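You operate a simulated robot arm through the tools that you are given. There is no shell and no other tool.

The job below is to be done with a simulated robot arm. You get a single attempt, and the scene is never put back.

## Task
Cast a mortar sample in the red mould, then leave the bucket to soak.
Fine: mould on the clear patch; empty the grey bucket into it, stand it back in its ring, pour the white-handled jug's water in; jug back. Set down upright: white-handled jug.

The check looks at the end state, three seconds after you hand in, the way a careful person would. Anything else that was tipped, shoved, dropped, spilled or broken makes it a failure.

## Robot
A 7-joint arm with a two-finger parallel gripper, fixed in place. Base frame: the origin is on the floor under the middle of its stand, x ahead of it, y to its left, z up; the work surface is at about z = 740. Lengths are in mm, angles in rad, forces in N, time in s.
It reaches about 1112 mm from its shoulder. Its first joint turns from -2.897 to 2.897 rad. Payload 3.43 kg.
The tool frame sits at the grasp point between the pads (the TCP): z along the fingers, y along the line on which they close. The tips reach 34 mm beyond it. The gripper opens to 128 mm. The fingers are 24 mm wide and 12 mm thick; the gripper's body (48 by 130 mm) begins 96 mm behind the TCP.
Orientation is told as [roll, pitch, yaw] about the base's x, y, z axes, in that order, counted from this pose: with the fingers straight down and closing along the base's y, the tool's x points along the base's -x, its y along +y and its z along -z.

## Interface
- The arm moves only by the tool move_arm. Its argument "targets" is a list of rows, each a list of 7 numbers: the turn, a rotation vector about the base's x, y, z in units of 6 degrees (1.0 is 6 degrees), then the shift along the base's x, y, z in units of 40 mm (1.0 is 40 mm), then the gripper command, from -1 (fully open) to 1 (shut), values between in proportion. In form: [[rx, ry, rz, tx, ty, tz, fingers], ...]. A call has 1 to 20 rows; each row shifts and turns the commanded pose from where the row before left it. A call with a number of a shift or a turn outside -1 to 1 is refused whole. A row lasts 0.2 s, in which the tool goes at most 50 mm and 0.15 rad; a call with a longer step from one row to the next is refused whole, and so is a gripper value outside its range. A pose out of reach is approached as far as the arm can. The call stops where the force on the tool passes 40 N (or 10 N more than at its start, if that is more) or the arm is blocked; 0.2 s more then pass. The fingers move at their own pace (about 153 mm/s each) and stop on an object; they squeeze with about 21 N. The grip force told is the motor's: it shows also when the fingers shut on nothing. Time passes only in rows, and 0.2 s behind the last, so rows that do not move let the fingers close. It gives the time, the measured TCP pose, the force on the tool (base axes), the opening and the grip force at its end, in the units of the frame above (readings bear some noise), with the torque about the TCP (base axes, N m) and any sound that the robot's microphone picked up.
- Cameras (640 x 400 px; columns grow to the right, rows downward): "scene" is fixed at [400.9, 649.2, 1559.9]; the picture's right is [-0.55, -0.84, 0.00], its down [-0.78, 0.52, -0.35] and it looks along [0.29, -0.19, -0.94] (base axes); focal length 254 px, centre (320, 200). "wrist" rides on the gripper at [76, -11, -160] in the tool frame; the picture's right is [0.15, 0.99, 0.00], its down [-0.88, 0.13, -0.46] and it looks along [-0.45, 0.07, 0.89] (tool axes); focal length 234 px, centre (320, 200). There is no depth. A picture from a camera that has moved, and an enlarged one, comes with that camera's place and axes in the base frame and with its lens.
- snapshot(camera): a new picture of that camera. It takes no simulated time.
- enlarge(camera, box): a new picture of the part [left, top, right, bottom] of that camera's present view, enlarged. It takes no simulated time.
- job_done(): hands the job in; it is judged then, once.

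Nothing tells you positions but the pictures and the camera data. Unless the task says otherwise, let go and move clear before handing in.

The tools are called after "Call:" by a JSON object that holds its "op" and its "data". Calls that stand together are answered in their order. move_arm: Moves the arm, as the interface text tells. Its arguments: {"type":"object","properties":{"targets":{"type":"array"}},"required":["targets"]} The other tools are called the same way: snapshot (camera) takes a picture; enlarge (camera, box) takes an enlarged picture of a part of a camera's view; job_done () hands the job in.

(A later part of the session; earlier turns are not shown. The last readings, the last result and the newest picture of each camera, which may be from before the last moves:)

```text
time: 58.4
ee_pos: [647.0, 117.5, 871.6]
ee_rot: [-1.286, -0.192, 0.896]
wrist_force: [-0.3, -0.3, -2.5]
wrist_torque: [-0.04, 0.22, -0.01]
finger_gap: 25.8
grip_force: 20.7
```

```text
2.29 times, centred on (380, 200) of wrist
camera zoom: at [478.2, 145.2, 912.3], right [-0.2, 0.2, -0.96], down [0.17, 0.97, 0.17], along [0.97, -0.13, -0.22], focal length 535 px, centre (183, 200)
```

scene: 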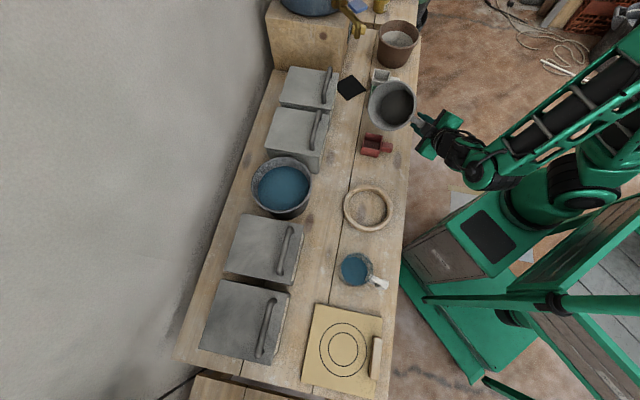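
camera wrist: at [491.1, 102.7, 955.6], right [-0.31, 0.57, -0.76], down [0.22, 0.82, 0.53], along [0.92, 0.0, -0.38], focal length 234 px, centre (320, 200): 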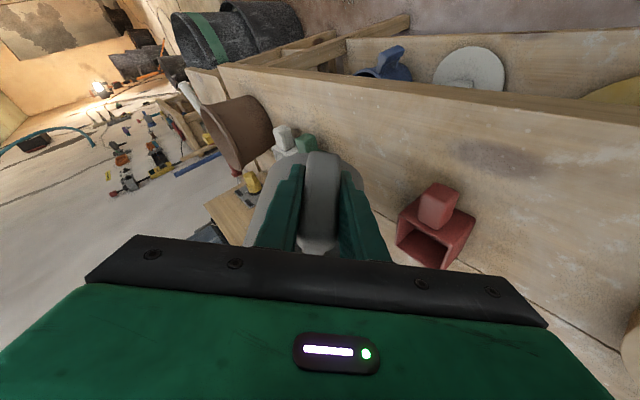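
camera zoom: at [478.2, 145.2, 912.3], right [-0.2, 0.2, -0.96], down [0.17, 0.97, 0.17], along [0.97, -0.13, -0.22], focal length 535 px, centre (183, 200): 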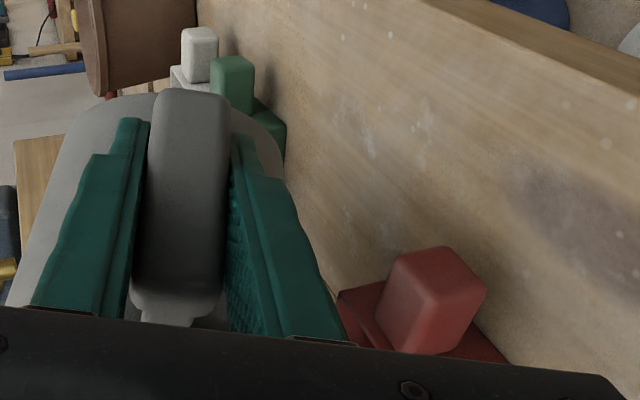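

Still no flow at 70°, and the lip is tracking over the mould's opening. I'm continuing slowly towards 82°.

Call:
{"op": "move_arm", "data": {"targets": [[-0.238, -0.077, 0, -0.0125, 0.038, 0.014, 1], [-0.238, -0.077, 0, -0.0125, 0.038, 0.014, 1], [-0.238, -0.077, 0, -0.0125, 0.038, 0.014, 1], [-0.238, -0.077, 0, -0.0125, 0.038, 0.014, 1], [-0.238, -0.077, 0, -0.0125, 0.038, 0.014, 1], [-0.238, -0.077, 0, -0.0125, 0.038, 0.014, 1], [-0.238, -0.077, 0, -0.0125, 0.038, 0.014, 1], [-0.238, -0.077, 0, -0.0125, 0.038, 0.014, 1], [0, 0, 0, 0, 0, 0, 1]]}}

Call:
{"op": "enlarge", "data": {"camera": "scene", "box": [335, 80, 431, 150]}}

Call:
{"op": "enlarge", "data": {"camera": "wrist", "box": [240, 120, 520, 280]}}

```text
time: 60.4
ee_pos: [642.9, 130.5, 876.9]
ee_rot: [-1.458, -0.072, 0.919]
wrist_force: [0.0, -0.3, -2.7]
wrist_torque: [-0.02, 0.19, 0.02]
finger_gap: 25.9
grip_force: 21.4
```

```text
5.71 times, centred on (383, 115) of scene
camera zoom: at [400.9, 649.2, 1559.9], right [-0.55, -0.84, 0.0], down [-0.78, 0.52, -0.35], along [0.29, -0.19, -0.94], focal length 1450 px, centre (-40, 686)
```

zoom: 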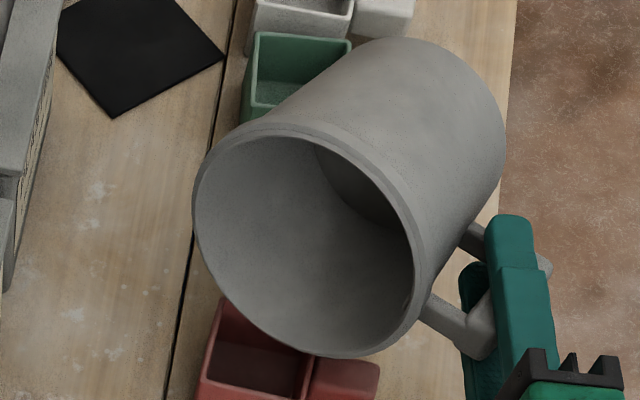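

```text
2.29 times, centred on (380, 200) of wrist
camera zoom: at [471.5, 163.0, 900.5], right [-0.13, 0.01, -0.99], down [0.17, 0.99, -0.01], along [0.98, -0.17, -0.13], focal length 535 px, centre (183, 200)
```

zoom: 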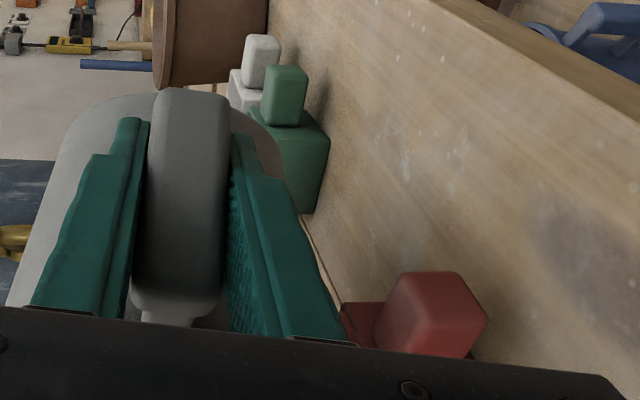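

No flow yet; the stiff mortar seems to cling to the base. I'm continuing slowly past horizontal to about 94°.

Call:
{"op": "move_arm", "data": {"targets": [[-0.238, -0.077, 0, -0.0144, 0.0447, 0.0203, 1], [-0.238, -0.077, 0, -0.0144, 0.0447, 0.0203, 1], [-0.238, -0.077, 0, -0.0144, 0.0447, 0.0203, 1], [-0.238, -0.077, 0, -0.0144, 0.0447, 0.0203, 1], [0, 0, 0, 0, 0, 0, 1]]}}

Call:
{"op": "enlarge", "data": {"camera": "scene", "box": [335, 80, 431, 150]}}

Call:
{"op": "move_arm", "data": {"targets": [[-0.238, -0.077, 0, -0.0144, 0.0447, 0.0203, 1], [-0.238, -0.077, 0, -0.0144, 0.0447, 0.0203, 1], [-0.238, -0.077, 0, -0.0144, 0.0447, 0.0203, 1], [-0.238, -0.077, 0, -0.0144, 0.0447, 0.0203, 1], [0, 0, 0, 0, 0, 0, 1]]}}

Call:
{"op": "enlarge", "data": {"camera": "scene", "box": [335, 80, 431, 150]}}

Call:
{"op": "snapshot", "data": {"camera": "wrist"}}

```text
time: 61.6
ee_pos: [640.7, 137.8, 880.2]
ee_rot: [-1.545, -0.015, 0.923]
wrist_force: [0.0, 0.9, -2.8]
wrist_torque: [-0.03, 0.19, 0.04]
finger_gap: 25.8
grip_force: 21.0
```

```text
5.71 times, centred on (383, 115) of scene
camera zoom: at [400.9, 649.2, 1559.9], right [-0.55, -0.84, 0.0], down [-0.78, 0.52, -0.35], along [0.29, -0.19, -0.94], focal length 1450 px, centre (-40, 686)
```

zoom: 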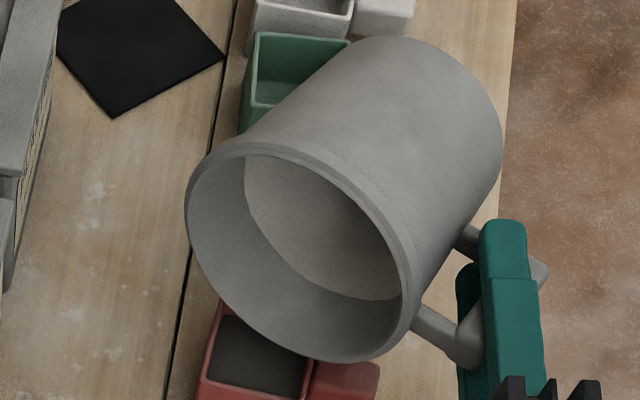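

```text
time: 62.8
ee_pos: [638.2, 144.5, 882.9]
ee_rot: [-1.632, 0.046, 0.922]
wrist_force: [-0.4, 0.1, -3.3]
wrist_torque: [-0.03, 0.2, 0.04]
finger_gap: 25.9
grip_force: 21.1
```

```text
5.71 times, centred on (383, 115) of scene
camera zoom: at [400.9, 649.2, 1559.9], right [-0.55, -0.84, 0.0], down [-0.78, 0.52, -0.35], along [0.29, -0.19, -0.94], focal length 1450 px, centre (-40, 686)
```

zoom: 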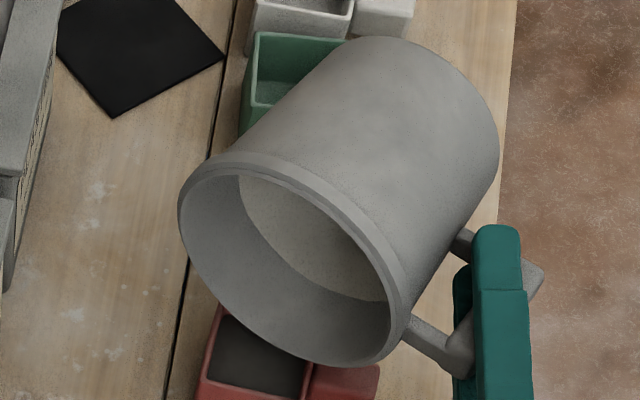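

```text
taken
camera wrist: at [466.1, 180.8, 888.1], right [-0.07, -0.19, -0.98], down [0.17, 0.96, -0.2], along [0.98, -0.18, -0.03], focal length 234 px, centre (320, 200)
```

wrist: 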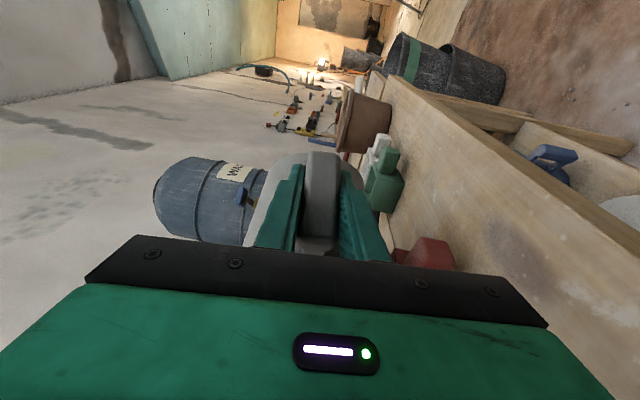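

The mortar has gone over: the mould now shows a dark fill and the bucket's floor is bare. I'm checking closely for any spill before going on.

Call:
{"op": "enlarge", "data": {"camera": "scene", "box": [345, 115, 409, 155]}}

Call:
{"op": "enlarge", "data": {"camera": "scene", "box": [360, 95, 408, 135]}}

```text
10.00 times, centred on (377, 135) of scene
camera zoom: at [400.9, 649.2, 1559.9], right [-0.55, -0.84, 0.0], down [-0.78, 0.52, -0.35], along [0.29, -0.19, -0.94], focal length 2537 px, centre (-250, 850)
```

zoom: 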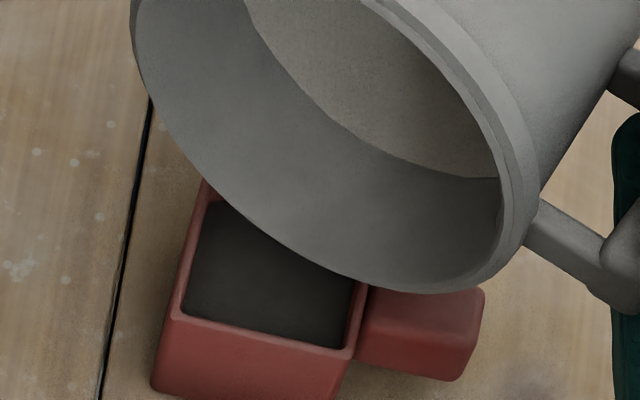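

```text
10.00 times, centred on (384, 115) of scene
camera zoom: at [400.9, 649.2, 1559.9], right [-0.55, -0.84, 0.0], down [-0.78, 0.52, -0.35], along [0.29, -0.19, -0.94], focal length 2537 px, centre (-320, 1050)
```

zoom: 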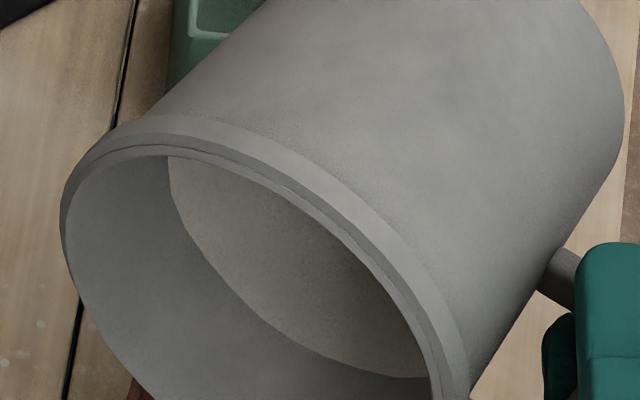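

The pour is clean with no drops on the bench. I'm tilting a touch further and holding to let any remainder run out.

Call:
{"op": "move_arm", "data": {"targets": [[-0.22, -0.071, 0, -0.0144, 0.045, 0.018, 1], [-0.22, -0.071, 0, -0.0144, 0.045, 0.018, 1], [-0.22, -0.071, 0, -0.0144, 0.045, 0.018, 1], [-0.22, -0.071, 0, -0.0144, 0.045, 0.018, 1], [0, 0, 0, 0, 0, 0, 1], [0, 0, 0, 0, 0, 0, 1], [0, 0, 0, 0, 0, 0, 1], [0, 0, 0, 0, 0, 0, 1], [0, 0, 0, 0, 0, 0, 1]]}}

Call:
{"op": "enlarge", "data": {"camera": "scene", "box": [335, 80, 431, 150]}}

```text
time: 64.8
ee_pos: [635.3, 150.9, 887.0]
ee_rot: [-1.712, 0.101, 0.914]
wrist_force: [1.2, -0.3, -3.2]
wrist_torque: [0.0, 0.21, 0.02]
finger_gap: 26.0
grip_force: 20.9
```

```text
5.71 times, centred on (383, 115) of scene
camera zoom: at [400.9, 649.2, 1559.9], right [-0.55, -0.84, 0.0], down [-0.78, 0.52, -0.35], along [0.29, -0.19, -0.94], focal length 1450 px, centre (-40, 686)
```

zoom: 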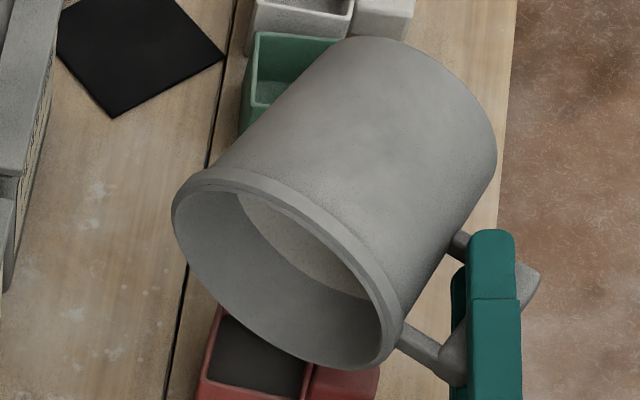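

The bucket is empty and the mould is full. I'm raising straight up first, then undoing the tilt at height.

Call:
{"op": "move_arm", "data": {"targets": [[0, 0, 0, 0, 0, 0.3, 1], [0, 0, 0, 0, 0, 0.5, 1], [0, 0, 0, 0, 0, 0.6, 1], [0, 0, 0, 0, 0, 0.5, 1], [0, 0, 0, 0, 0, 0, 1]]}}

Call:
{"op": "move_arm", "data": {"targets": [[0.5, 0.162, 0, 0, 0, 0, 1], [0.9, 0.291, 0, 0, 0, 0, 1], [0.9514, 0.3079, 0, 0, 0, 0, 1], [0.9514, 0.3079, 0, 0, 0, 0, 1], [0.9514, 0.3079, 0, 0, 0, 0, 1], [0.9514, 0.3079, 0, 0, 0, 0, 1], [0.9514, 0.3079, 0, 0, 0, 0, 1], [0.9514, 0.3079, 0, 0, 0, 0, 1], [0.9514, 0.3079, 0, 0, 0, 0, 1], [0.9514, 0.3079, 0, 0, 0, 0, 1], [0.9514, 0.3079, 0, 0, 0, 0, 1], [0.9514, 0.3079, 0, 0, 0, 0, 1], [0.9514, 0.3079, 0, 0, 0, 0, 1], [0.9514, 0.3079, 0, 0, 0, 0, 1], [0.9514, 0.3079, 0, 0, 0, 0, 1], [0.9514, 0.3079, 0, 0, 0, 0, 1], [0.8, 0.259, 0, 0, 0, 0, 1], [0.3, 0.097, 0, 0, 0, 0, 1], [0, 0, 0, 0, 0, 0, 1]]}}

Call:
{"op": "snapshot", "data": {"camera": "scene"}}

```text
time: 66.0
ee_pos: [635.8, 150.2, 961.5]
ee_rot: [-1.71, 0.101, 0.915]
wrist_force: [-1.1, -0.8, -2.8]
wrist_torque: [0.01, 0.26, -0.01]
finger_gap: 25.7
grip_force: 21.1
```

```text
time: 70.0
ee_pos: [636.1, 151.1, 961.1]
ee_rot: [-0.001, -0.609, 0.316]
wrist_force: [0.6, 0.6, -2.7]
wrist_torque: [-0.06, 0.24, 0.01]
finger_gap: 25.6
grip_force: 20.8
```

```text
taken
```

scene: 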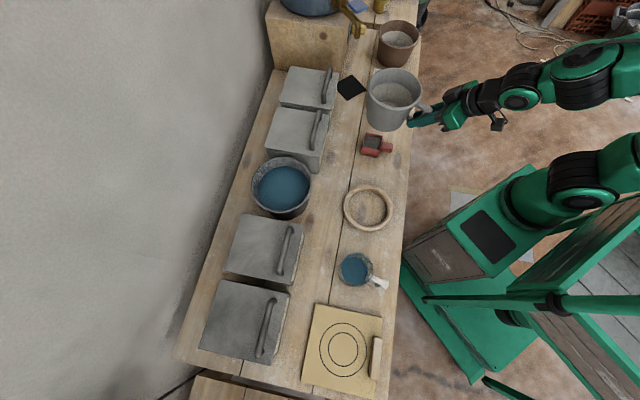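

The bucket is upright again. I'm checking the grip hasn't slipped, then carrying it back above its ring.

Call:
{"op": "enlarge", "data": {"camera": "wrist", "box": [230, 110, 410, 270]}}

Call:
{"op": "enlarge", "data": {"camera": "scene", "box": [340, 50, 436, 160]}}

Call:
{"op": "move_arm", "data": {"targets": [[0, 0, 0, -0.25, 0.23, 0, 1], [0, 0, 0, -0.45, 0.43, -0.05, 1], [0, 0, 0, -0.6, 0.57, -0.1, 1], [0, 0, 0, -0.6, 0.57, -0.1, 1], [0, 0, 0, -0.6, 0.57, -0.1, 1], [0, 0, 0, -0.6, 0.57, -0.1, 1], [0, 0, 0, -0.6, 0.57, -0.1, 1], [0, 0, 0, -0.55, 0.52, -0.1, 1], [0, 0, 0, -0.38, 0.36, -0.05, 1], [0, 0, 0, -0.16, 0.15, 0, 1], [0, 0, 0, 0, 0, 0, 1]]}}

Call:
{"op": "snapshot", "data": {"camera": "scene"}}

```text
2.50 times, centred on (320, 190) of wrist
camera zoom: at [495.0, 92.6, 1049.9], right [-0.42, 0.9, -0.08], down [0.4, 0.27, 0.88], along [0.81, 0.34, -0.47], focal length 585 px, centre (320, 225)
```

zoom: 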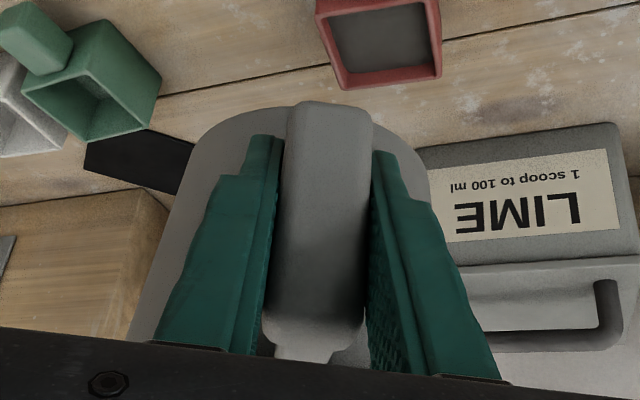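

```text
3.64 times, centred on (388, 105) of scene
camera zoom: at [400.9, 649.2, 1559.9], right [-0.55, -0.84, 0.0], down [-0.78, 0.52, -0.35], along [0.29, -0.19, -0.94], focal length 923 px, centre (73, 546)
```

zoom: 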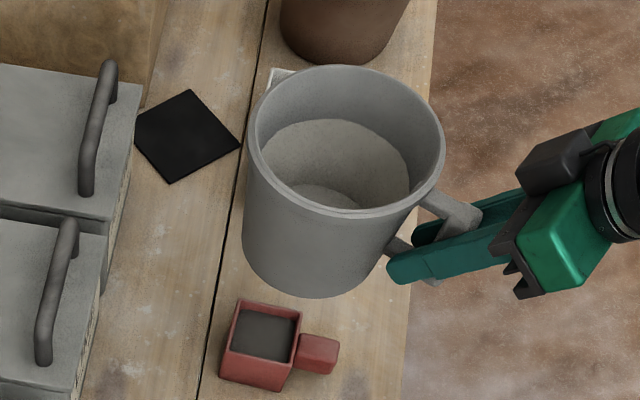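

```text
time: 72.4
ee_pos: [443.2, 332.9, 935.5]
ee_rot: [-0.001, -0.606, 0.318]
wrist_force: [0.6, 0.0, -2.8]
wrist_torque: [-0.06, 0.22, 0.0]
finger_gap: 25.7
grip_force: 21.8
```

```text
taken
```

scene: 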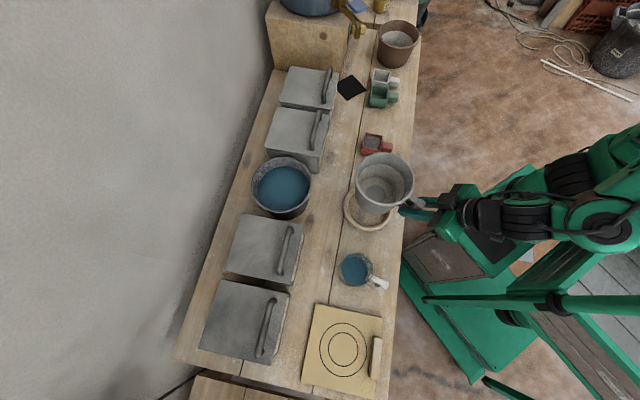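

The grip is unchanged and the bucket is above its ring. I'm lowering part way and checking alignment.

Call:
{"op": "move_arm", "data": {"targets": [[0, 0, 0, 0.03, 0, -0.4, 1], [0, 0, 0, 0, 0, -0.5, 1], [0, 0, 0, 0, 0, -0.5, 1], [0, 0, 0, 0, 0, -0.4, 1], [0, 0, 0, 0, 0, -0.2, 1], [0, 0, 0, 0, 0, 0, 1]]}}

Call:
{"op": "enlarge", "data": {"camera": "scene", "box": [340, 160, 436, 240]}}

Call:
{"op": "enlarge", "data": {"camera": "wrist", "box": [230, 110, 410, 270]}}

```text
time: 73.8
ee_pos: [445.2, 332.3, 854.6]
ee_rot: [-0.002, -0.609, 0.316]
wrist_force: [0.0, 0.4, -3.0]
wrist_torque: [-0.08, 0.2, 0.02]
finger_gap: 26.0
grip_force: 20.5
```

```text
5.00 times, centred on (388, 200) of scene
camera zoom: at [400.9, 649.2, 1559.9], right [-0.55, -0.84, 0.0], down [-0.78, 0.52, -0.35], along [0.29, -0.19, -0.94], focal length 1269 px, centre (-20, 200)
```

zoom: 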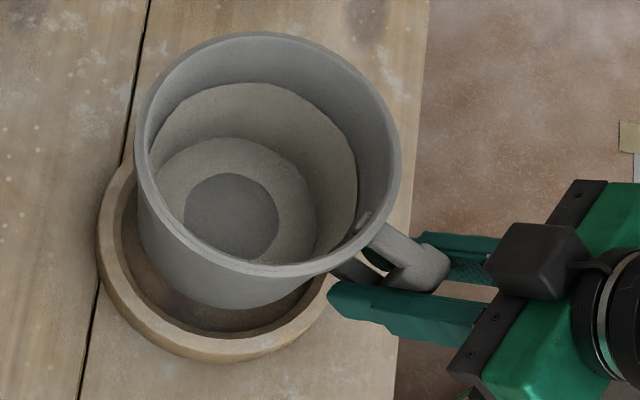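

```text
2.50 times, centred on (320, 190) of wrist
camera zoom: at [303.1, 274.6, 942.5], right [-0.42, 0.9, -0.08], down [0.4, 0.27, 0.88], along [0.81, 0.34, -0.47], focal length 585 px, centre (320, 225)
```

zoom: 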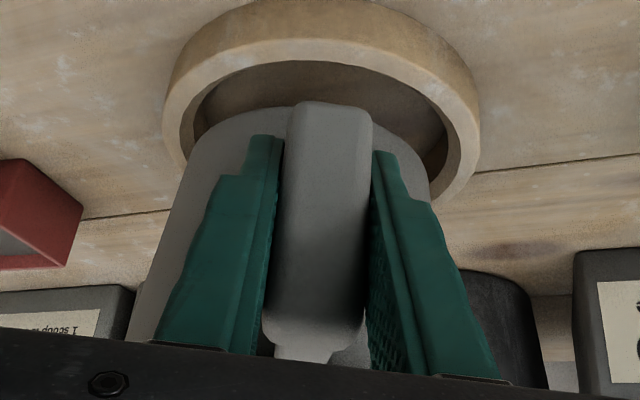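

The alignment over the ring matches the pickup to within about 2 mm. I'm lowering slowly into the ring.

Call:
{"op": "move_arm", "data": {"targets": [[0, 0, 0, 0, 0, -0.2, 1], [0, 0, 0, 0, 0, -0.2, 1], [0, 0, 0, 0, 0, -0.2, 1], [0, 0, 0, 0, 0, -0.15, 1], [0, 0, 0, 0, 0, -0.1, 1], [0, 0, 0, 0, 0, 0, 1]]}}

Call:
{"op": "enlarge", "data": {"camera": "scene", "box": [340, 160, 436, 240]}}

```text
time: 75.2
ee_pos: [444.7, 332.0, 819.8]
ee_rot: [0.0, -0.608, 0.319]
wrist_force: [0.3, 0.1, -3.1]
wrist_torque: [-0.06, 0.21, 0.01]
finger_gap: 25.8
grip_force: 20.8
```

```text
5.00 times, centred on (388, 200) of scene
camera zoom: at [400.9, 649.2, 1559.9], right [-0.55, -0.84, 0.0], down [-0.78, 0.52, -0.35], along [0.29, -0.19, -0.94], focal length 1269 px, centre (-20, 200)
```

zoom: 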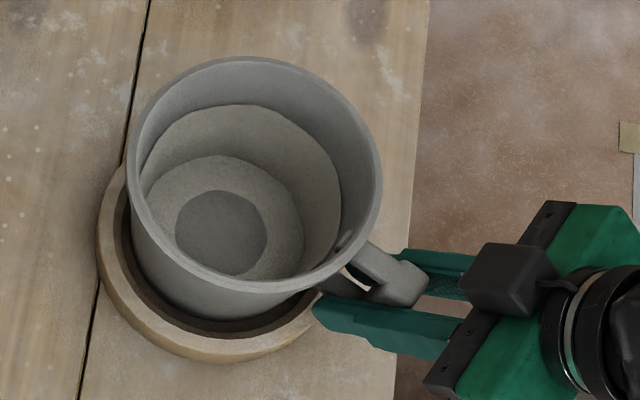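

It's inside the ring and still hanging on the gripper. I'm making small steps down to contact.

Call:
{"op": "move_arm", "data": {"targets": [[0, 0, 0, 0, 0, -0.05, 1], [0, 0, 0, 0, 0, -0.025, 1], [0, 0, 0, 0, 0, 0, 1]]}}

Call:
{"op": "move_arm", "data": {"targets": [[0, 0, 0, 0, 0, -0.025, 1], [0, 0, 0, 0, 0, 0, 1]]}}

Call:
{"op": "move_arm", "data": {"targets": [[0, 0, 0, 0, 0, -0.025, 1], [0, 0, 0, 0, 0, 0, 1]]}}

```text
time: 76.0
ee_pos: [446.0, 333.1, 817.2]
ee_rot: [-0.003, -0.609, 0.317]
wrist_force: [0.4, -0.3, -2.4]
wrist_torque: [-0.07, 0.21, 0.02]
finger_gap: 25.7
grip_force: 20.9
```

```text
time: 76.6
ee_pos: [444.3, 333.7, 815.4]
ee_rot: [-0.003, -0.609, 0.319]
wrist_force: [0.0, -1.3, -2.8]
wrist_torque: [-0.05, 0.19, -0.05]
finger_gap: 25.7
grip_force: 21.2
```

```text
time: 77.2
ee_pos: [444.8, 333.6, 815.5]
ee_rot: [-0.001, -0.608, 0.317]
wrist_force: [-1.4, -0.4, 0.9]
wrist_torque: [0.08, -0.22, -0.07]
finger_gap: 25.8
grip_force: 20.8
```

Contact is made at the same height I picked it up from, and the force has reversed. I'm releasing the bucket.

Call:
{"op": "move_arm", "data": {"targets": [[0, 0, 0, 0, 0, 0, 0.5], [0, 0, 0, 0, 0, 0, 0.2], [0, 0, 0, 0, 0, 0, 0], [0, 0, 0, 0, 0, 0, 0]]}}

Call:
{"op": "enlarge", "data": {"camera": "scene", "box": [340, 160, 436, 240]}}

Call:
{"op": "snapshot", "data": {"camera": "wrist"}}

```text
time: 78.2
ee_pos: [445.8, 333.1, 814.8]
ee_rot: [-0.003, -0.608, 0.317]
wrist_force: [0.8, 0.0, -0.2]
wrist_torque: [-0.01, 0.0, 0.0]
finger_gap: 64.3
grip_force: 0.1
```

```text
5.00 times, centred on (388, 200) of scene
camera zoom: at [400.9, 649.2, 1559.9], right [-0.55, -0.84, 0.0], down [-0.78, 0.52, -0.35], along [0.29, -0.19, -0.94], focal length 1269 px, centre (-20, 200)
```

zoom: 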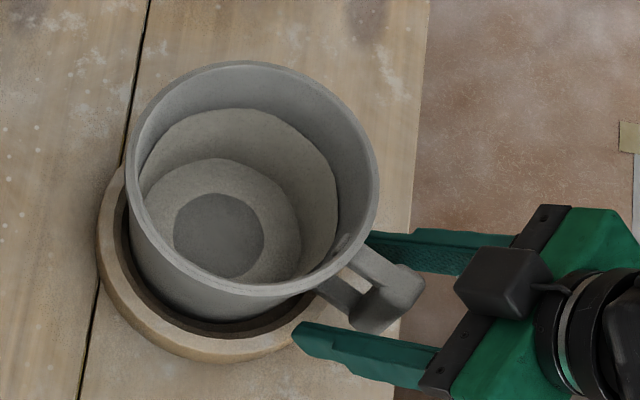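

```text
taken
camera wrist: at [304.5, 275.1, 903.2], right [-0.42, 0.9, -0.08], down [0.4, 0.27, 0.88], along [0.81, 0.34, -0.47], focal length 234 px, centre (320, 200)
```

wrist: 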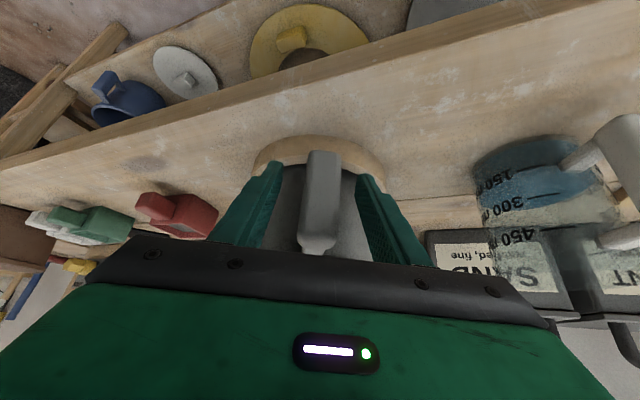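

The bucket stands in its ring as before. I'm backing the open fingers out along the approach line.

Call:
{"op": "move_arm", "data": {"targets": [[0, 0, 0, -0.2, -0.067, 0.3, 0], [0, 0, 0, -0.41, -0.134, 0.61, 0], [0, 0, 0, -0.41, -0.134, 0.61, 0], [0, 0, 0, -0.41, -0.134, 0.61, 0], [0, 0, 0, -0.41, -0.134, 0.61, 0], [0, 0, 0, 0, 0, 0, 0]]}}

Call:
{"op": "snapshot", "data": {"camera": "wrist"}}

Call:
{"op": "snapshot", "data": {"camera": "scene"}}

Call:
{"op": "enlarge", "data": {"camera": "scene", "box": [320, 235, 400, 300]}}

```text
time: 79.6
ee_pos: [369.5, 309.2, 923.8]
ee_rot: [-0.002, -0.607, 0.317]
wrist_force: [-0.7, 0.9, 0.3]
wrist_torque: [0.01, 0.02, 0.04]
finger_gap: 64.4
grip_force: 0.1
```

```text
taken
camera wrist: at [228.3, 251.2, 1013.0], right [-0.42, 0.9, -0.08], down [0.4, 0.27, 0.88], along [0.81, 0.34, -0.47], focal length 234 px, centre (320, 200)
```

wrist: 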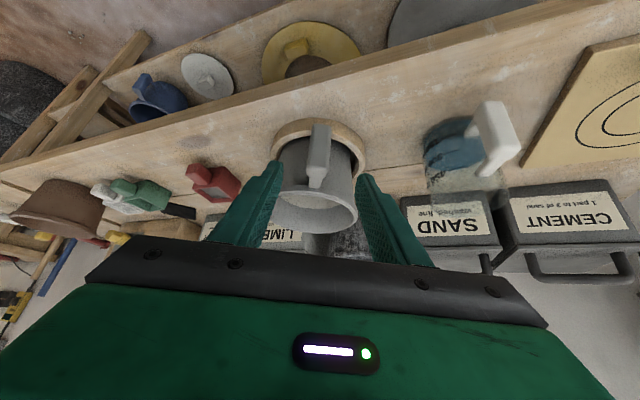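

```text
taken
```

scene: 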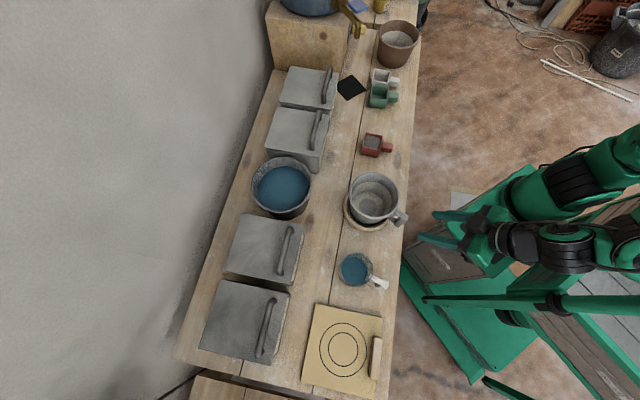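

```text
6.15 times, centred on (360, 268) of scene
camera zoom: at [400.9, 649.2, 1559.9], right [-0.55, -0.84, 0.0], down [-0.78, 0.52, -0.35], along [0.29, -0.19, -0.94], focal length 1561 px, centre (74, -215)
```

zoom: 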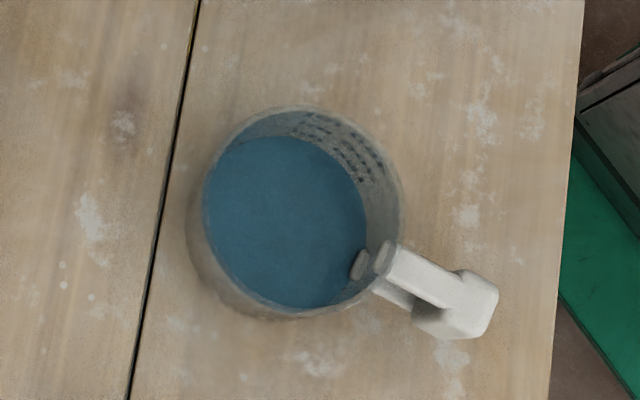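

The bucket is back with only residue inside and the mould is full. Now for the jug: I'm moving to a standoff in front of its white handle to measure it.

Call:
{"op": "move_arm", "data": {"targets": [[0, 0, 0.35, -0.58, 0.72, 0.1, 0], [0, 0, 0.35, -0.58, 0.72, 0.1, 0], [0, 0, 0.35, -0.58, 0.72, 0.1, 0], [0, 0, 0.35, -0.58, 0.72, 0.1, 0], [0, 0, 0.35, -0.58, 0.72, 0.1, 0], [0, 0, 0, 0, 0, 0, 0]]}}

Call:
{"op": "snapshot", "data": {"camera": "wrist"}}

Call:
{"op": "enlarge", "data": {"camera": "wrist", "box": [250, 90, 410, 250]}}

Call:
{"op": "enlarge", "data": {"camera": "scene", "box": [345, 255, 401, 295]}}

```text
time: 81.2
ee_pos: [282.3, 443.5, 935.4]
ee_rot: [-0.05, -0.622, 0.46]
wrist_force: [0.8, 0.3, 0.0]
wrist_torque: [0.03, 0.03, 0.0]
finger_gap: 63.8
grip_force: 0.0
stopped in row 6: the arm was blocked; the commanded pose is now the measured one
```

```text
taken
camera wrist: at [146.4, 372.2, 1021.9], right [-0.52, 0.84, -0.13], down [0.34, 0.34, 0.88], along [0.78, 0.41, -0.46], focal length 234 px, centre (320, 200)
```

wrist: 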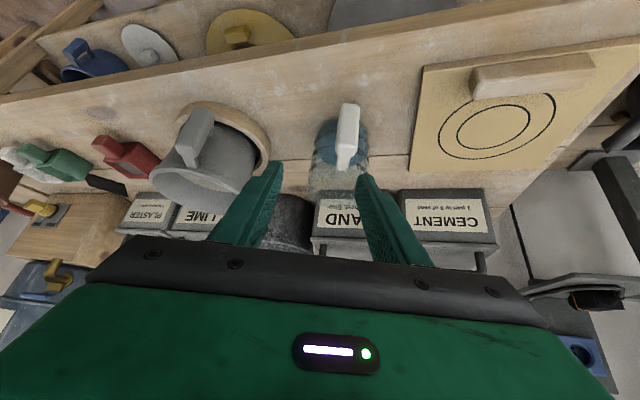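

```text
2.50 times, centred on (330, 170) of wrist
camera zoom: at [146.4, 372.2, 1021.9], right [-0.52, 0.84, -0.13], down [0.34, 0.34, 0.88], along [0.78, 0.41, -0.46], focal length 585 px, centre (295, 275)
```

zoom: 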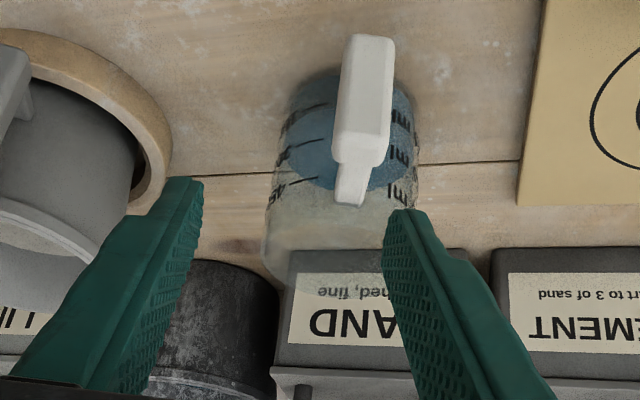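

```text
10.00 times, centred on (373, 275) of scene
camera zoom: at [400.9, 649.2, 1559.9], right [-0.55, -0.84, 0.0], down [-0.78, 0.52, -0.35], along [0.29, -0.19, -0.94], focal length 2537 px, centre (-210, -550)
```

zoom: 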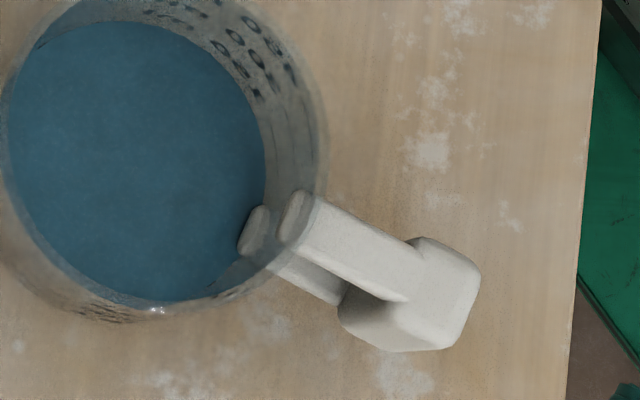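

The arm reported being blocked at the end of that move, with no force on the tool. I'm looking at the whole scene to see why before doing anything else.

Call:
{"op": "snapshot", "data": {"camera": "scene"}}

Call:
{"op": "enlarge", "data": {"camera": "scene", "box": [380, 200, 640, 400]}}

```text
taken
```

scene: 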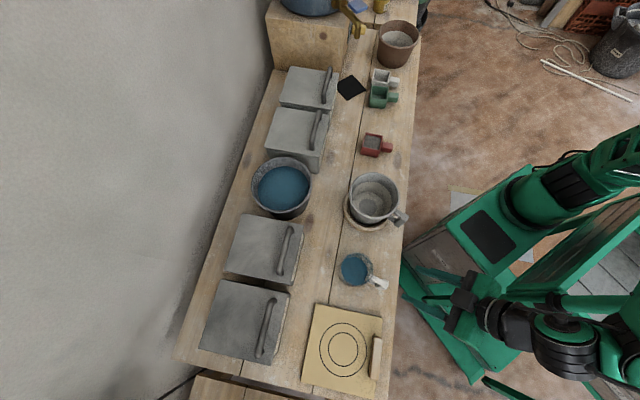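

```text
2.00 times, centred on (510, 300) of scene
camera zoom: at [400.9, 649.2, 1559.9], right [-0.55, -0.84, 0.0], down [-0.78, 0.52, -0.35], along [0.29, -0.19, -0.94], focal length 508 px, centre (-60, 0)
```

zoom: 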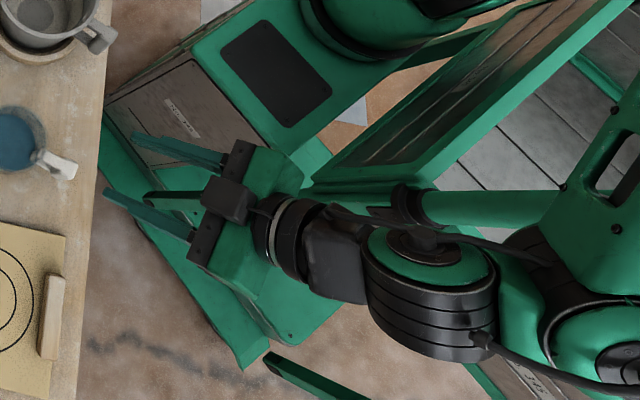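

An upstream link seems to be meeting the robot's own stand in this folded posture; nothing on the bench has moved. I'm backing off the way I came, then I'll come in with steeper fingers so the wrist stays high.

Call:
{"op": "move_arm", "data": {"targets": [[0, 0, -0.3, 0.5, -0.6, 0.3, 0], [0, 0, -0.3, 0.5, -0.6, 0.5, 0], [0, 0, 0, 0, 0, 0.7, 0], [0, 0, 0, 0, 0, 0.7, 0], [0, 0, 0, 0, 0, 0, 0]]}}

Call:
{"op": "snapshot", "data": {"camera": "scene"}}

```text
time: 82.6
ee_pos: [344.4, 385.9, 1009.8]
ee_rot: [-0.104, -0.616, 0.354]
wrist_force: [-0.6, -0.3, 0.4]
wrist_torque: [0.06, 0.01, -0.02]
finger_gap: 63.8
grip_force: 0.0
stopped in row 5: the arm was blocked; the commanded pose is now the measured one
```

```text
taken
```

scene: 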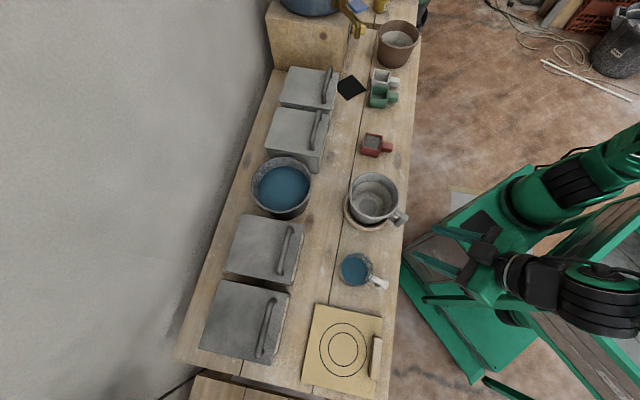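

It's still hindered because the arm is folded up close to itself. I'm moving outward to unfold it.

Call:
{"op": "move_arm", "data": {"targets": [[0, 0, 0, 0.6, -0.4, 0, 0], [0, 0, 0, 0.6, -0.4, 0, 0], [0, 0, 0, 0.6, -0.4, 0, 0], [0, 0, 0, 0, 0, 0, 0]]}}

Call:
{"op": "enlarge", "data": {"camera": "scene", "box": [400, 100, 640, 350]}}

```text
time: 83.6
ee_pos: [398.4, 339.2, 1013.1]
ee_rot: [-0.094, -0.617, 0.384]
wrist_force: [-0.1, 0.7, -0.2]
wrist_torque: [0.01, -0.01, 0.02]
finger_gap: 64.1
grip_force: 0.1
```

```text
1.60 times, centred on (520, 225) of scene
camera zoom: at [400.9, 649.2, 1559.9], right [-0.55, -0.84, 0.0], down [-0.78, 0.52, -0.35], along [0.29, -0.19, -0.94], focal length 406 px, centre (0, 160)
```

zoom: 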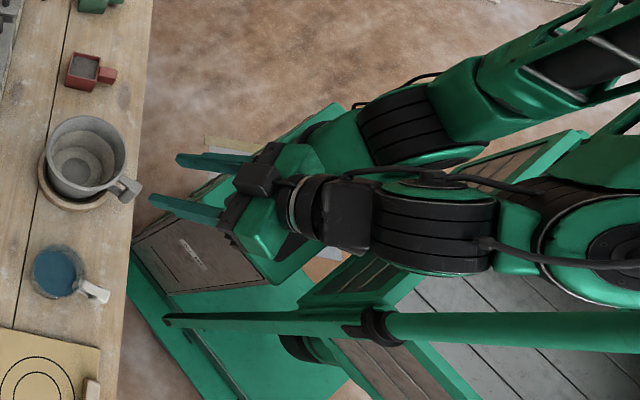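

The jug's grip bar triangulates to about (327, 488), spanning z≈778 to 842. For the jug I'll use vertical fingers, which keeps the wrist above and the arm unfolded. I'm rotating the fingers straight down here first.

Call:
{"op": "move_arm", "data": {"targets": [[-0.368, 0.911, 0, 0, 0, 0, 0], [-0.368, 0.911, 0, 0, 0, 0, 0], [-0.368, 0.911, 0, 0, 0, 0, 0], [-0.368, 0.911, 0, 0, 0, 0, 0], [-0.368, 0.911, 0, 0, 0, 0, 0], [-0.368, 0.911, 0, 0, 0, 0, 0], [0.832, 0.336, 0, 0, 0, 0, 0], [0, 0, 0.55, 0, 0, 0, 0], [0, 0, 0.55, 0, 0, 0, 0], [0, 0, 0, 0, 0, 0, 0]]}}

Call:
{"op": "snapshot", "data": {"camera": "wrist"}}

Call:
{"op": "snapshot", "data": {"camera": "scene"}}

```text
time: 85.8
ee_pos: [399.5, 343.0, 1014.0]
ee_rot: [0.001, 0.0, 0.5]
wrist_force: [0.3, -1.0, -0.3]
wrist_torque: [-0.01, -0.03, 0.0]
finger_gap: 63.8
grip_force: 0.0
```

```text
taken
camera wrist: at [340.1, 296.0, 1172.9], right [-0.6, 0.8, 0.0], down [0.71, 0.54, 0.46], along [0.36, 0.27, -0.89], focal length 234 px, centre (320, 200)
```

wrist: 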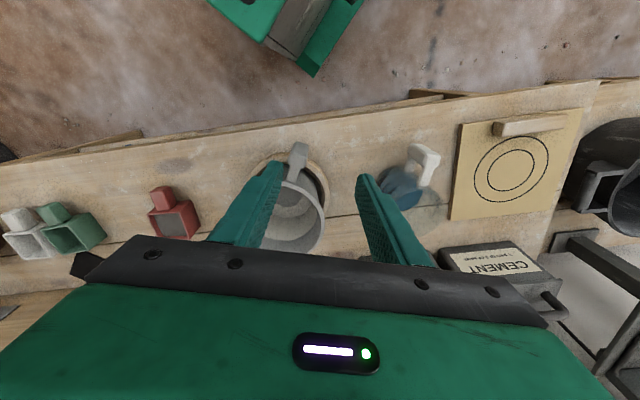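

```text
taken
```

scene: 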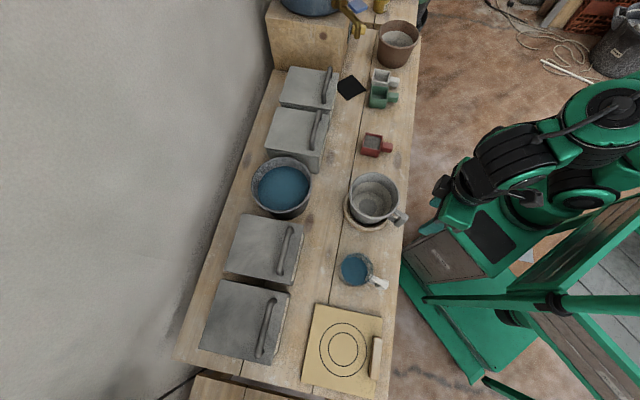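

The fingers are vertical again with no trouble. I'm moving towards the jug at this height.

Call:
{"op": "move_arm", "data": {"targets": [[0, 0, 0, -0.5, 0.5, 0, 0], [0, 0, 0, -0.7, 0.7, 0, 0], [0, 0, 0, -0.7, 0.7, 0, 0], [0, 0, 0, -0.5, 0.6, 0, 0], [0, 0, 0, 0, 0, 0, 0]]}}

Call:
{"op": "snapshot", "data": {"camera": "wrist"}}

Call:
{"op": "enlarge", "data": {"camera": "wrist", "box": [220, 100, 420, 260]}}

```text
time: 87.0
ee_pos: [304.9, 440.5, 1011.8]
ee_rot: [0.0, 0.003, 0.499]
wrist_force: [0.0, 0.1, -0.7]
wrist_torque: [-0.03, -0.01, -0.01]
finger_gap: 64.1
grip_force: 0.2
```

```text
taken
camera wrist: at [244.2, 394.5, 1172.5], right [-0.6, 0.8, 0.0], down [0.71, 0.54, 0.45], along [0.36, 0.27, -0.89], focal length 234 px, centre (320, 200)
```

wrist: 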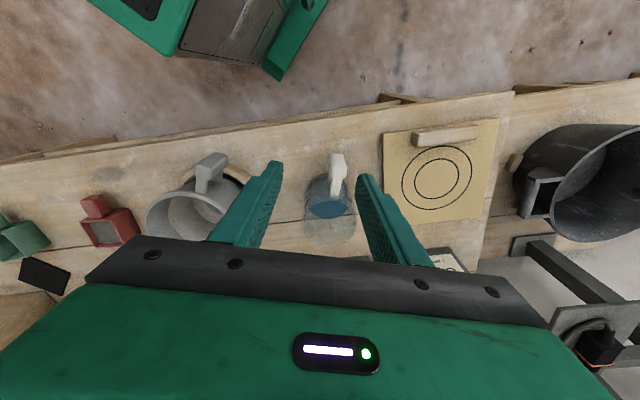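

```text
2.50 times, centred on (320, 180) of wrist
camera zoom: at [244.2, 394.5, 1172.5], right [-0.6, 0.8, 0.0], down [0.71, 0.54, 0.45], along [0.36, 0.27, -0.89], focal length 585 px, centre (320, 250)
```

zoom: 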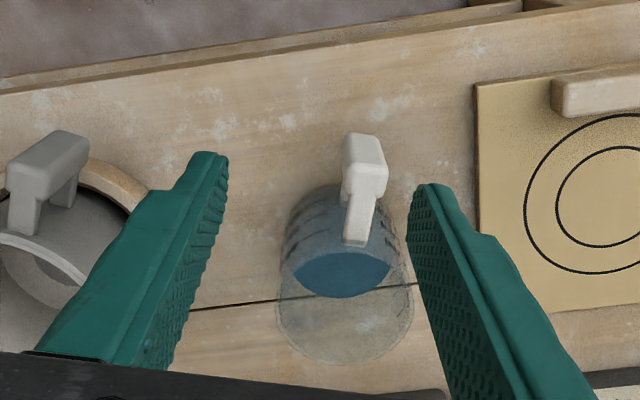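

That works without any blocking. I'm enlarging the jug to pin down its rim, water level and handle direction.

Call:
{"op": "enlarge", "data": {"camera": "wrist", "box": [290, 140, 370, 250]}}

Call:
{"op": "enlarge", "data": {"camera": "wrist", "box": [315, 145, 363, 175]}}

```text
3.64 times, centred on (330, 195) of wrist
camera zoom: at [244.2, 394.5, 1172.5], right [-0.6, 0.8, 0.0], down [0.71, 0.54, 0.45], along [0.36, 0.27, -0.89], focal length 852 px, centre (284, 218)
```

zoom: 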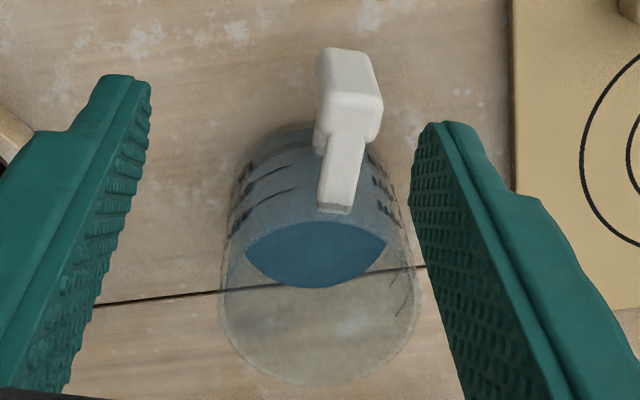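

```text
13.33 times, centred on (339, 160) of wrist
camera zoom: at [244.2, 394.5, 1172.5], right [-0.6, 0.8, 0.0], down [0.71, 0.54, 0.45], along [0.36, 0.27, -0.89], focal length 3122 px, centre (67, 733)
```

zoom: 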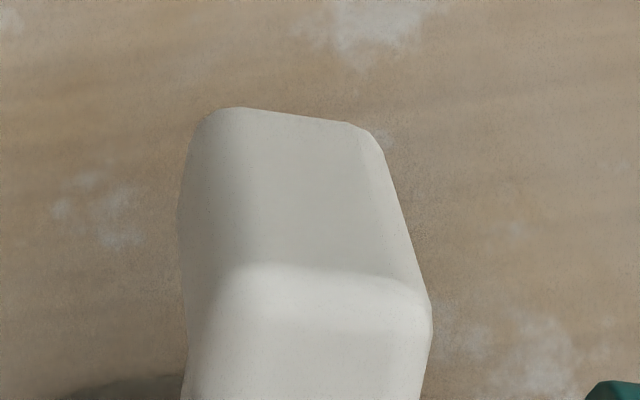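

The jug's rim is at z≈851 with its axis at (399, 529), and the handle faces yaw ≈0.50. Before picking up a full jug, I'll rehearse the left roll near the bucket with vertical fingers at a safe height.

Call:
{"op": "move_arm", "data": {"targets": [[0, 0, 0.65, 0.73, -0.53, 0.1, 0], [0, 0, 0.65, 0.73, -0.53, 0.1, 0], [0, 0, 0.65, 0.73, -0.53, 0.1, 0], [0, 0, 0.65, 0.73, -0.53, 0.1, 0], [0, 0, 0.65, 0.73, -0.53, 0.1, 0], [0, 0, 0.65, 0.73, -0.53, 0.1, 0], [0, 0, 0.65, 0.73, -0.53, 0.1, 0], [0, 0, 0.65, 0.73, -0.53, 0.1, 0], [0, 0, 0, 0, 0, 0, 0]]}}

Call:
{"op": "move_arm", "data": {"targets": [[-0.5, -0.866, 0, 0, 0, 0, 0], [-0.5, -0.866, 0, 0, 0, 0, 0], [-0.5, -0.866, 0, 0, 0, 0, 0], [-0.5, -0.866, 0, 0, 0, 0, 0], [-0.5, -0.866, 0, 0, 0, 0, 0], [-0.5, -0.866, 0, 0, 0, 0, 0], [-0.5, -0.866, 0, 0, 0, 0, 0], [-0.5, -0.866, 0, 0, 0, 0, 0], [-0.5, -0.866, 0, 0, 0, 0, 0], [-0.5, -0.866, 0, 0, 0, 0, 0], [0, 0, 0, 0, 0, 0, 0]]}}

Call:
{"op": "snapshot", "data": {"camera": "scene"}}

```text
time: 89.0
ee_pos: [538.0, 275.4, 1045.1]
ee_rot: [0.0, 0.0, 1.045]
wrist_force: [0.2, 0.7, -0.9]
wrist_torque: [0.04, 0.0, 0.0]
finger_gap: 63.9
grip_force: 0.0
```

```text
time: 91.4
ee_pos: [538.0, 271.4, 1046.2]
ee_rot: [-1.049, -0.002, 1.046]
wrist_force: [0.2, 0.3, 0.8]
wrist_torque: [-0.01, -0.01, -0.02]
finger_gap: 63.8
grip_force: 0.1
```

```text
taken
```

scene: 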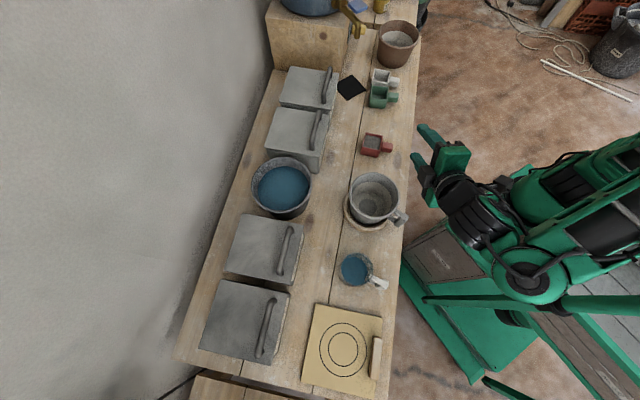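

The first 60° of roll went fine. I'm continuing the rehearsal to about 102°.

Call:
{"op": "move_arm", "data": {"targets": [[-0.5, -0.866, 0, 0, 0, 0, 0], [-0.5, -0.866, 0, 0, 0, 0, 0], [-0.5, -0.866, 0, 0, 0, 0, 0], [-0.5, -0.866, 0, 0, 0, 0, 0], [-0.5, -0.866, 0, 0, 0, 0, 0], [-0.5, -0.866, 0, 0, 0, 0, 0], [-0.5, -0.866, 0, 0, 0, 0, 0], [0, 0, 0, 0, 0, 0, 0]]}}

Call:
{"op": "snapshot", "data": {"camera": "scene"}}

Call:
{"op": "snapshot", "data": {"camera": "wrist"}}

```text
time: 92.6
ee_pos: [582.2, 203.5, 1084.3]
ee_rot: [-1.406, -0.117, 0.873]
wrist_force: [0.7, 0.1, 0.2]
wrist_torque: [-0.02, -0.01, -0.06]
finger_gap: 64.2
grip_force: 0.1
stopped in row 6: the arm was blocked; the commanded pose is now the measured one
```

```text
taken
```

scene: 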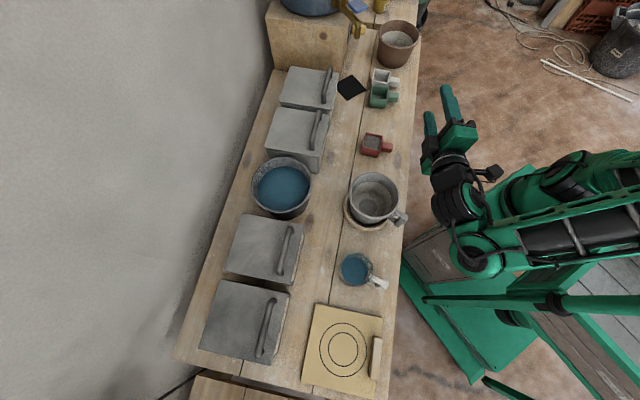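

```text
taken
camera wrist: at [413.0, 242.5, 1112.3], right [-0.15, 0.08, -0.99], down [0.2, 0.98, 0.05], along [0.97, -0.19, -0.16], focal length 234 px, centre (320, 200)
```

wrist: 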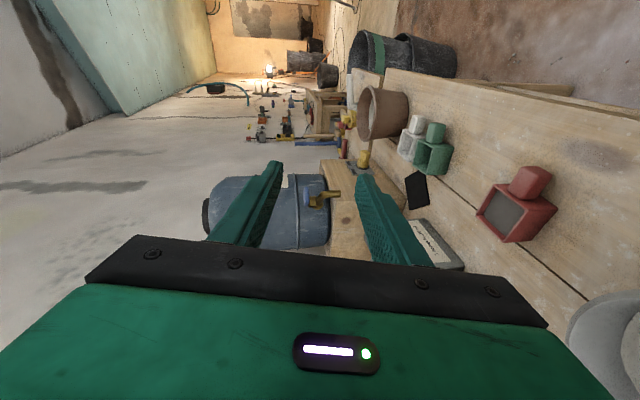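

The last part of that roll was blocked: the arm can't do it with vertical fingers there, so rehearsing paid off. I'm unwinding to vertical and will rehearse with tilted fingers, as worked for the bucket pour.

Call:
{"op": "move_arm", "data": {"targets": [[-0.428, 0.359, 0, 0, 0, 0, 0], [-0.428, 0.359, 0, 0, 0, 0, 0], [0.6425, 0.7662, 0, 0, 0, 0, 0], [0.6425, 0.7662, 0, 0, 0, 0, 0], [0.6425, 0.7662, 0, 0, 0, 0, 0], [0.6425, 0.7662, 0, 0, 0, 0, 0], [0.6425, 0.7662, 0, 0, 0, 0, 0], [0.6425, 0.7662, 0, 0, 0, 0, 0], [0.6425, 0.7662, 0, 0, 0, 0, 0], [0.6425, 0.7662, 0, 0, 0, 0, 0], [0.6425, 0.7662, 0, 0, 0, 0, 0], [0.6425, 0.7662, 0, 0, 0, 0, 0], [0.6425, 0.7662, 0, 0, 0, 0, 0], [0.6425, 0.7662, 0, 0, 0, 0, 0], [0.6425, 0.7662, 0, 0, 0, 0, 0], [0.28, 0.33, 0, 0, 0, 0, 0], [0, 0, 0, 0, 0, 0, 0]]}}

Call:
{"op": "snapshot", "data": {"camera": "scene"}}

```text
time: 96.2
ee_pos: [572.5, 213.7, 1086.2]
ee_rot: [-0.013, -0.026, 0.876]
wrist_force: [-0.1, -0.7, 0.1]
wrist_torque: [-0.05, -0.02, 0.02]
finger_gap: 63.8
grip_force: 0.1
```

```text
taken
```

scene: 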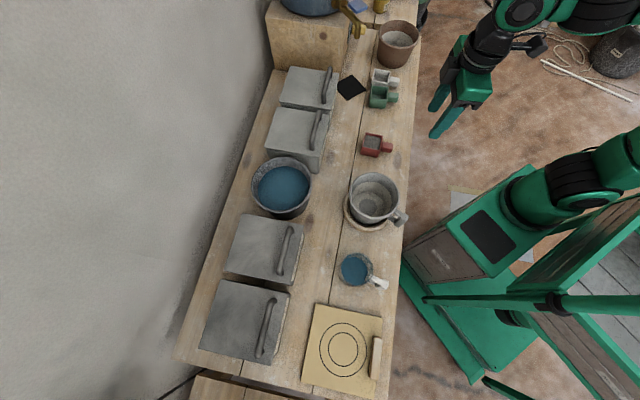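

Everything on the bench is as it was. I'm setting up the tilted-finger rehearsal near where the jug pour would happen.

Call:
{"op": "move_arm", "data": {"targets": [[0, 0, -0.87, -0.16, 0.18, -0.3, 0], [0.658, -0.658, 0, -0.16, 0.18, -0.3, 0], [0.658, -0.658, 0, -0.16, 0.18, -0.3, 0], [0.658, -0.658, 0, -0.16, 0.18, -0.3, 0], [0.658, -0.658, 0, -0.16, 0.18, -0.3, 0], [0.658, -0.658, 0, -0.16, 0.18, -0.3, 0], [0.658, -0.658, 0, -0.16, 0.18, -0.3, 0], [0, 0, 0, 0, 0, 0, 0]]}}

Call:
{"op": "snapshot", "data": {"camera": "scene"}}

```text
time: 98.0
ee_pos: [528.4, 263.3, 1001.1]
ee_rot: [-0.013, -0.613, 0.784]
wrist_force: [-0.5, -1.1, -0.3]
wrist_torque: [-0.02, -0.03, -0.02]
finger_gap: 64.1
grip_force: 0.0
```

```text
taken
```

scene: 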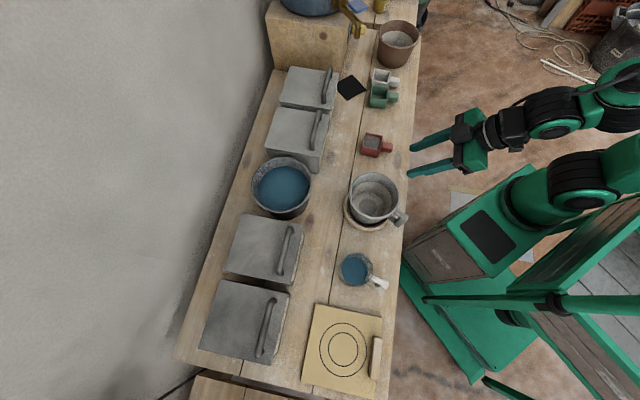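

The pose is fine. I'm rehearsing the left roll from here in two stages.

Call:
{"op": "move_arm", "data": {"targets": [[-0.707, -0.707, 0, 0, 0, 0, 0], [-0.707, -0.707, 0, 0, 0, 0, 0], [-0.707, -0.707, 0, 0, 0, 0, 0], [-0.707, -0.707, 0, 0, 0, 0, 0], [-0.707, -0.707, 0, 0, 0, 0, 0], [-0.707, -0.707, 0, 0, 0, 0, 0], [-0.707, -0.707, 0, 0, 0, 0, 0], [-0.707, -0.707, 0, 0, 0, 0, 0], [-0.707, -0.707, 0, 0, 0, 0, 0], [-0.707, -0.707, 0, 0, 0, 0, 0], [0, 0, 0, 0, 0, 0, 0]]}}

Call:
{"op": "snapshot", "data": {"camera": "scene"}}

```text
time: 100.4
ee_pos: [527.6, 263.5, 1001.9]
ee_rot: [-1.141, -0.29, 1.333]
wrist_force: [0.8, -0.5, 0.0]
wrist_torque: [0.02, 0.01, -0.01]
finger_gap: 63.9
grip_force: 0.1
```

```text
taken
```

scene: 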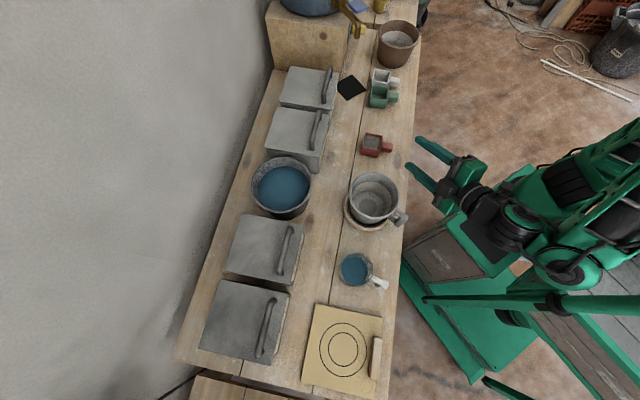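

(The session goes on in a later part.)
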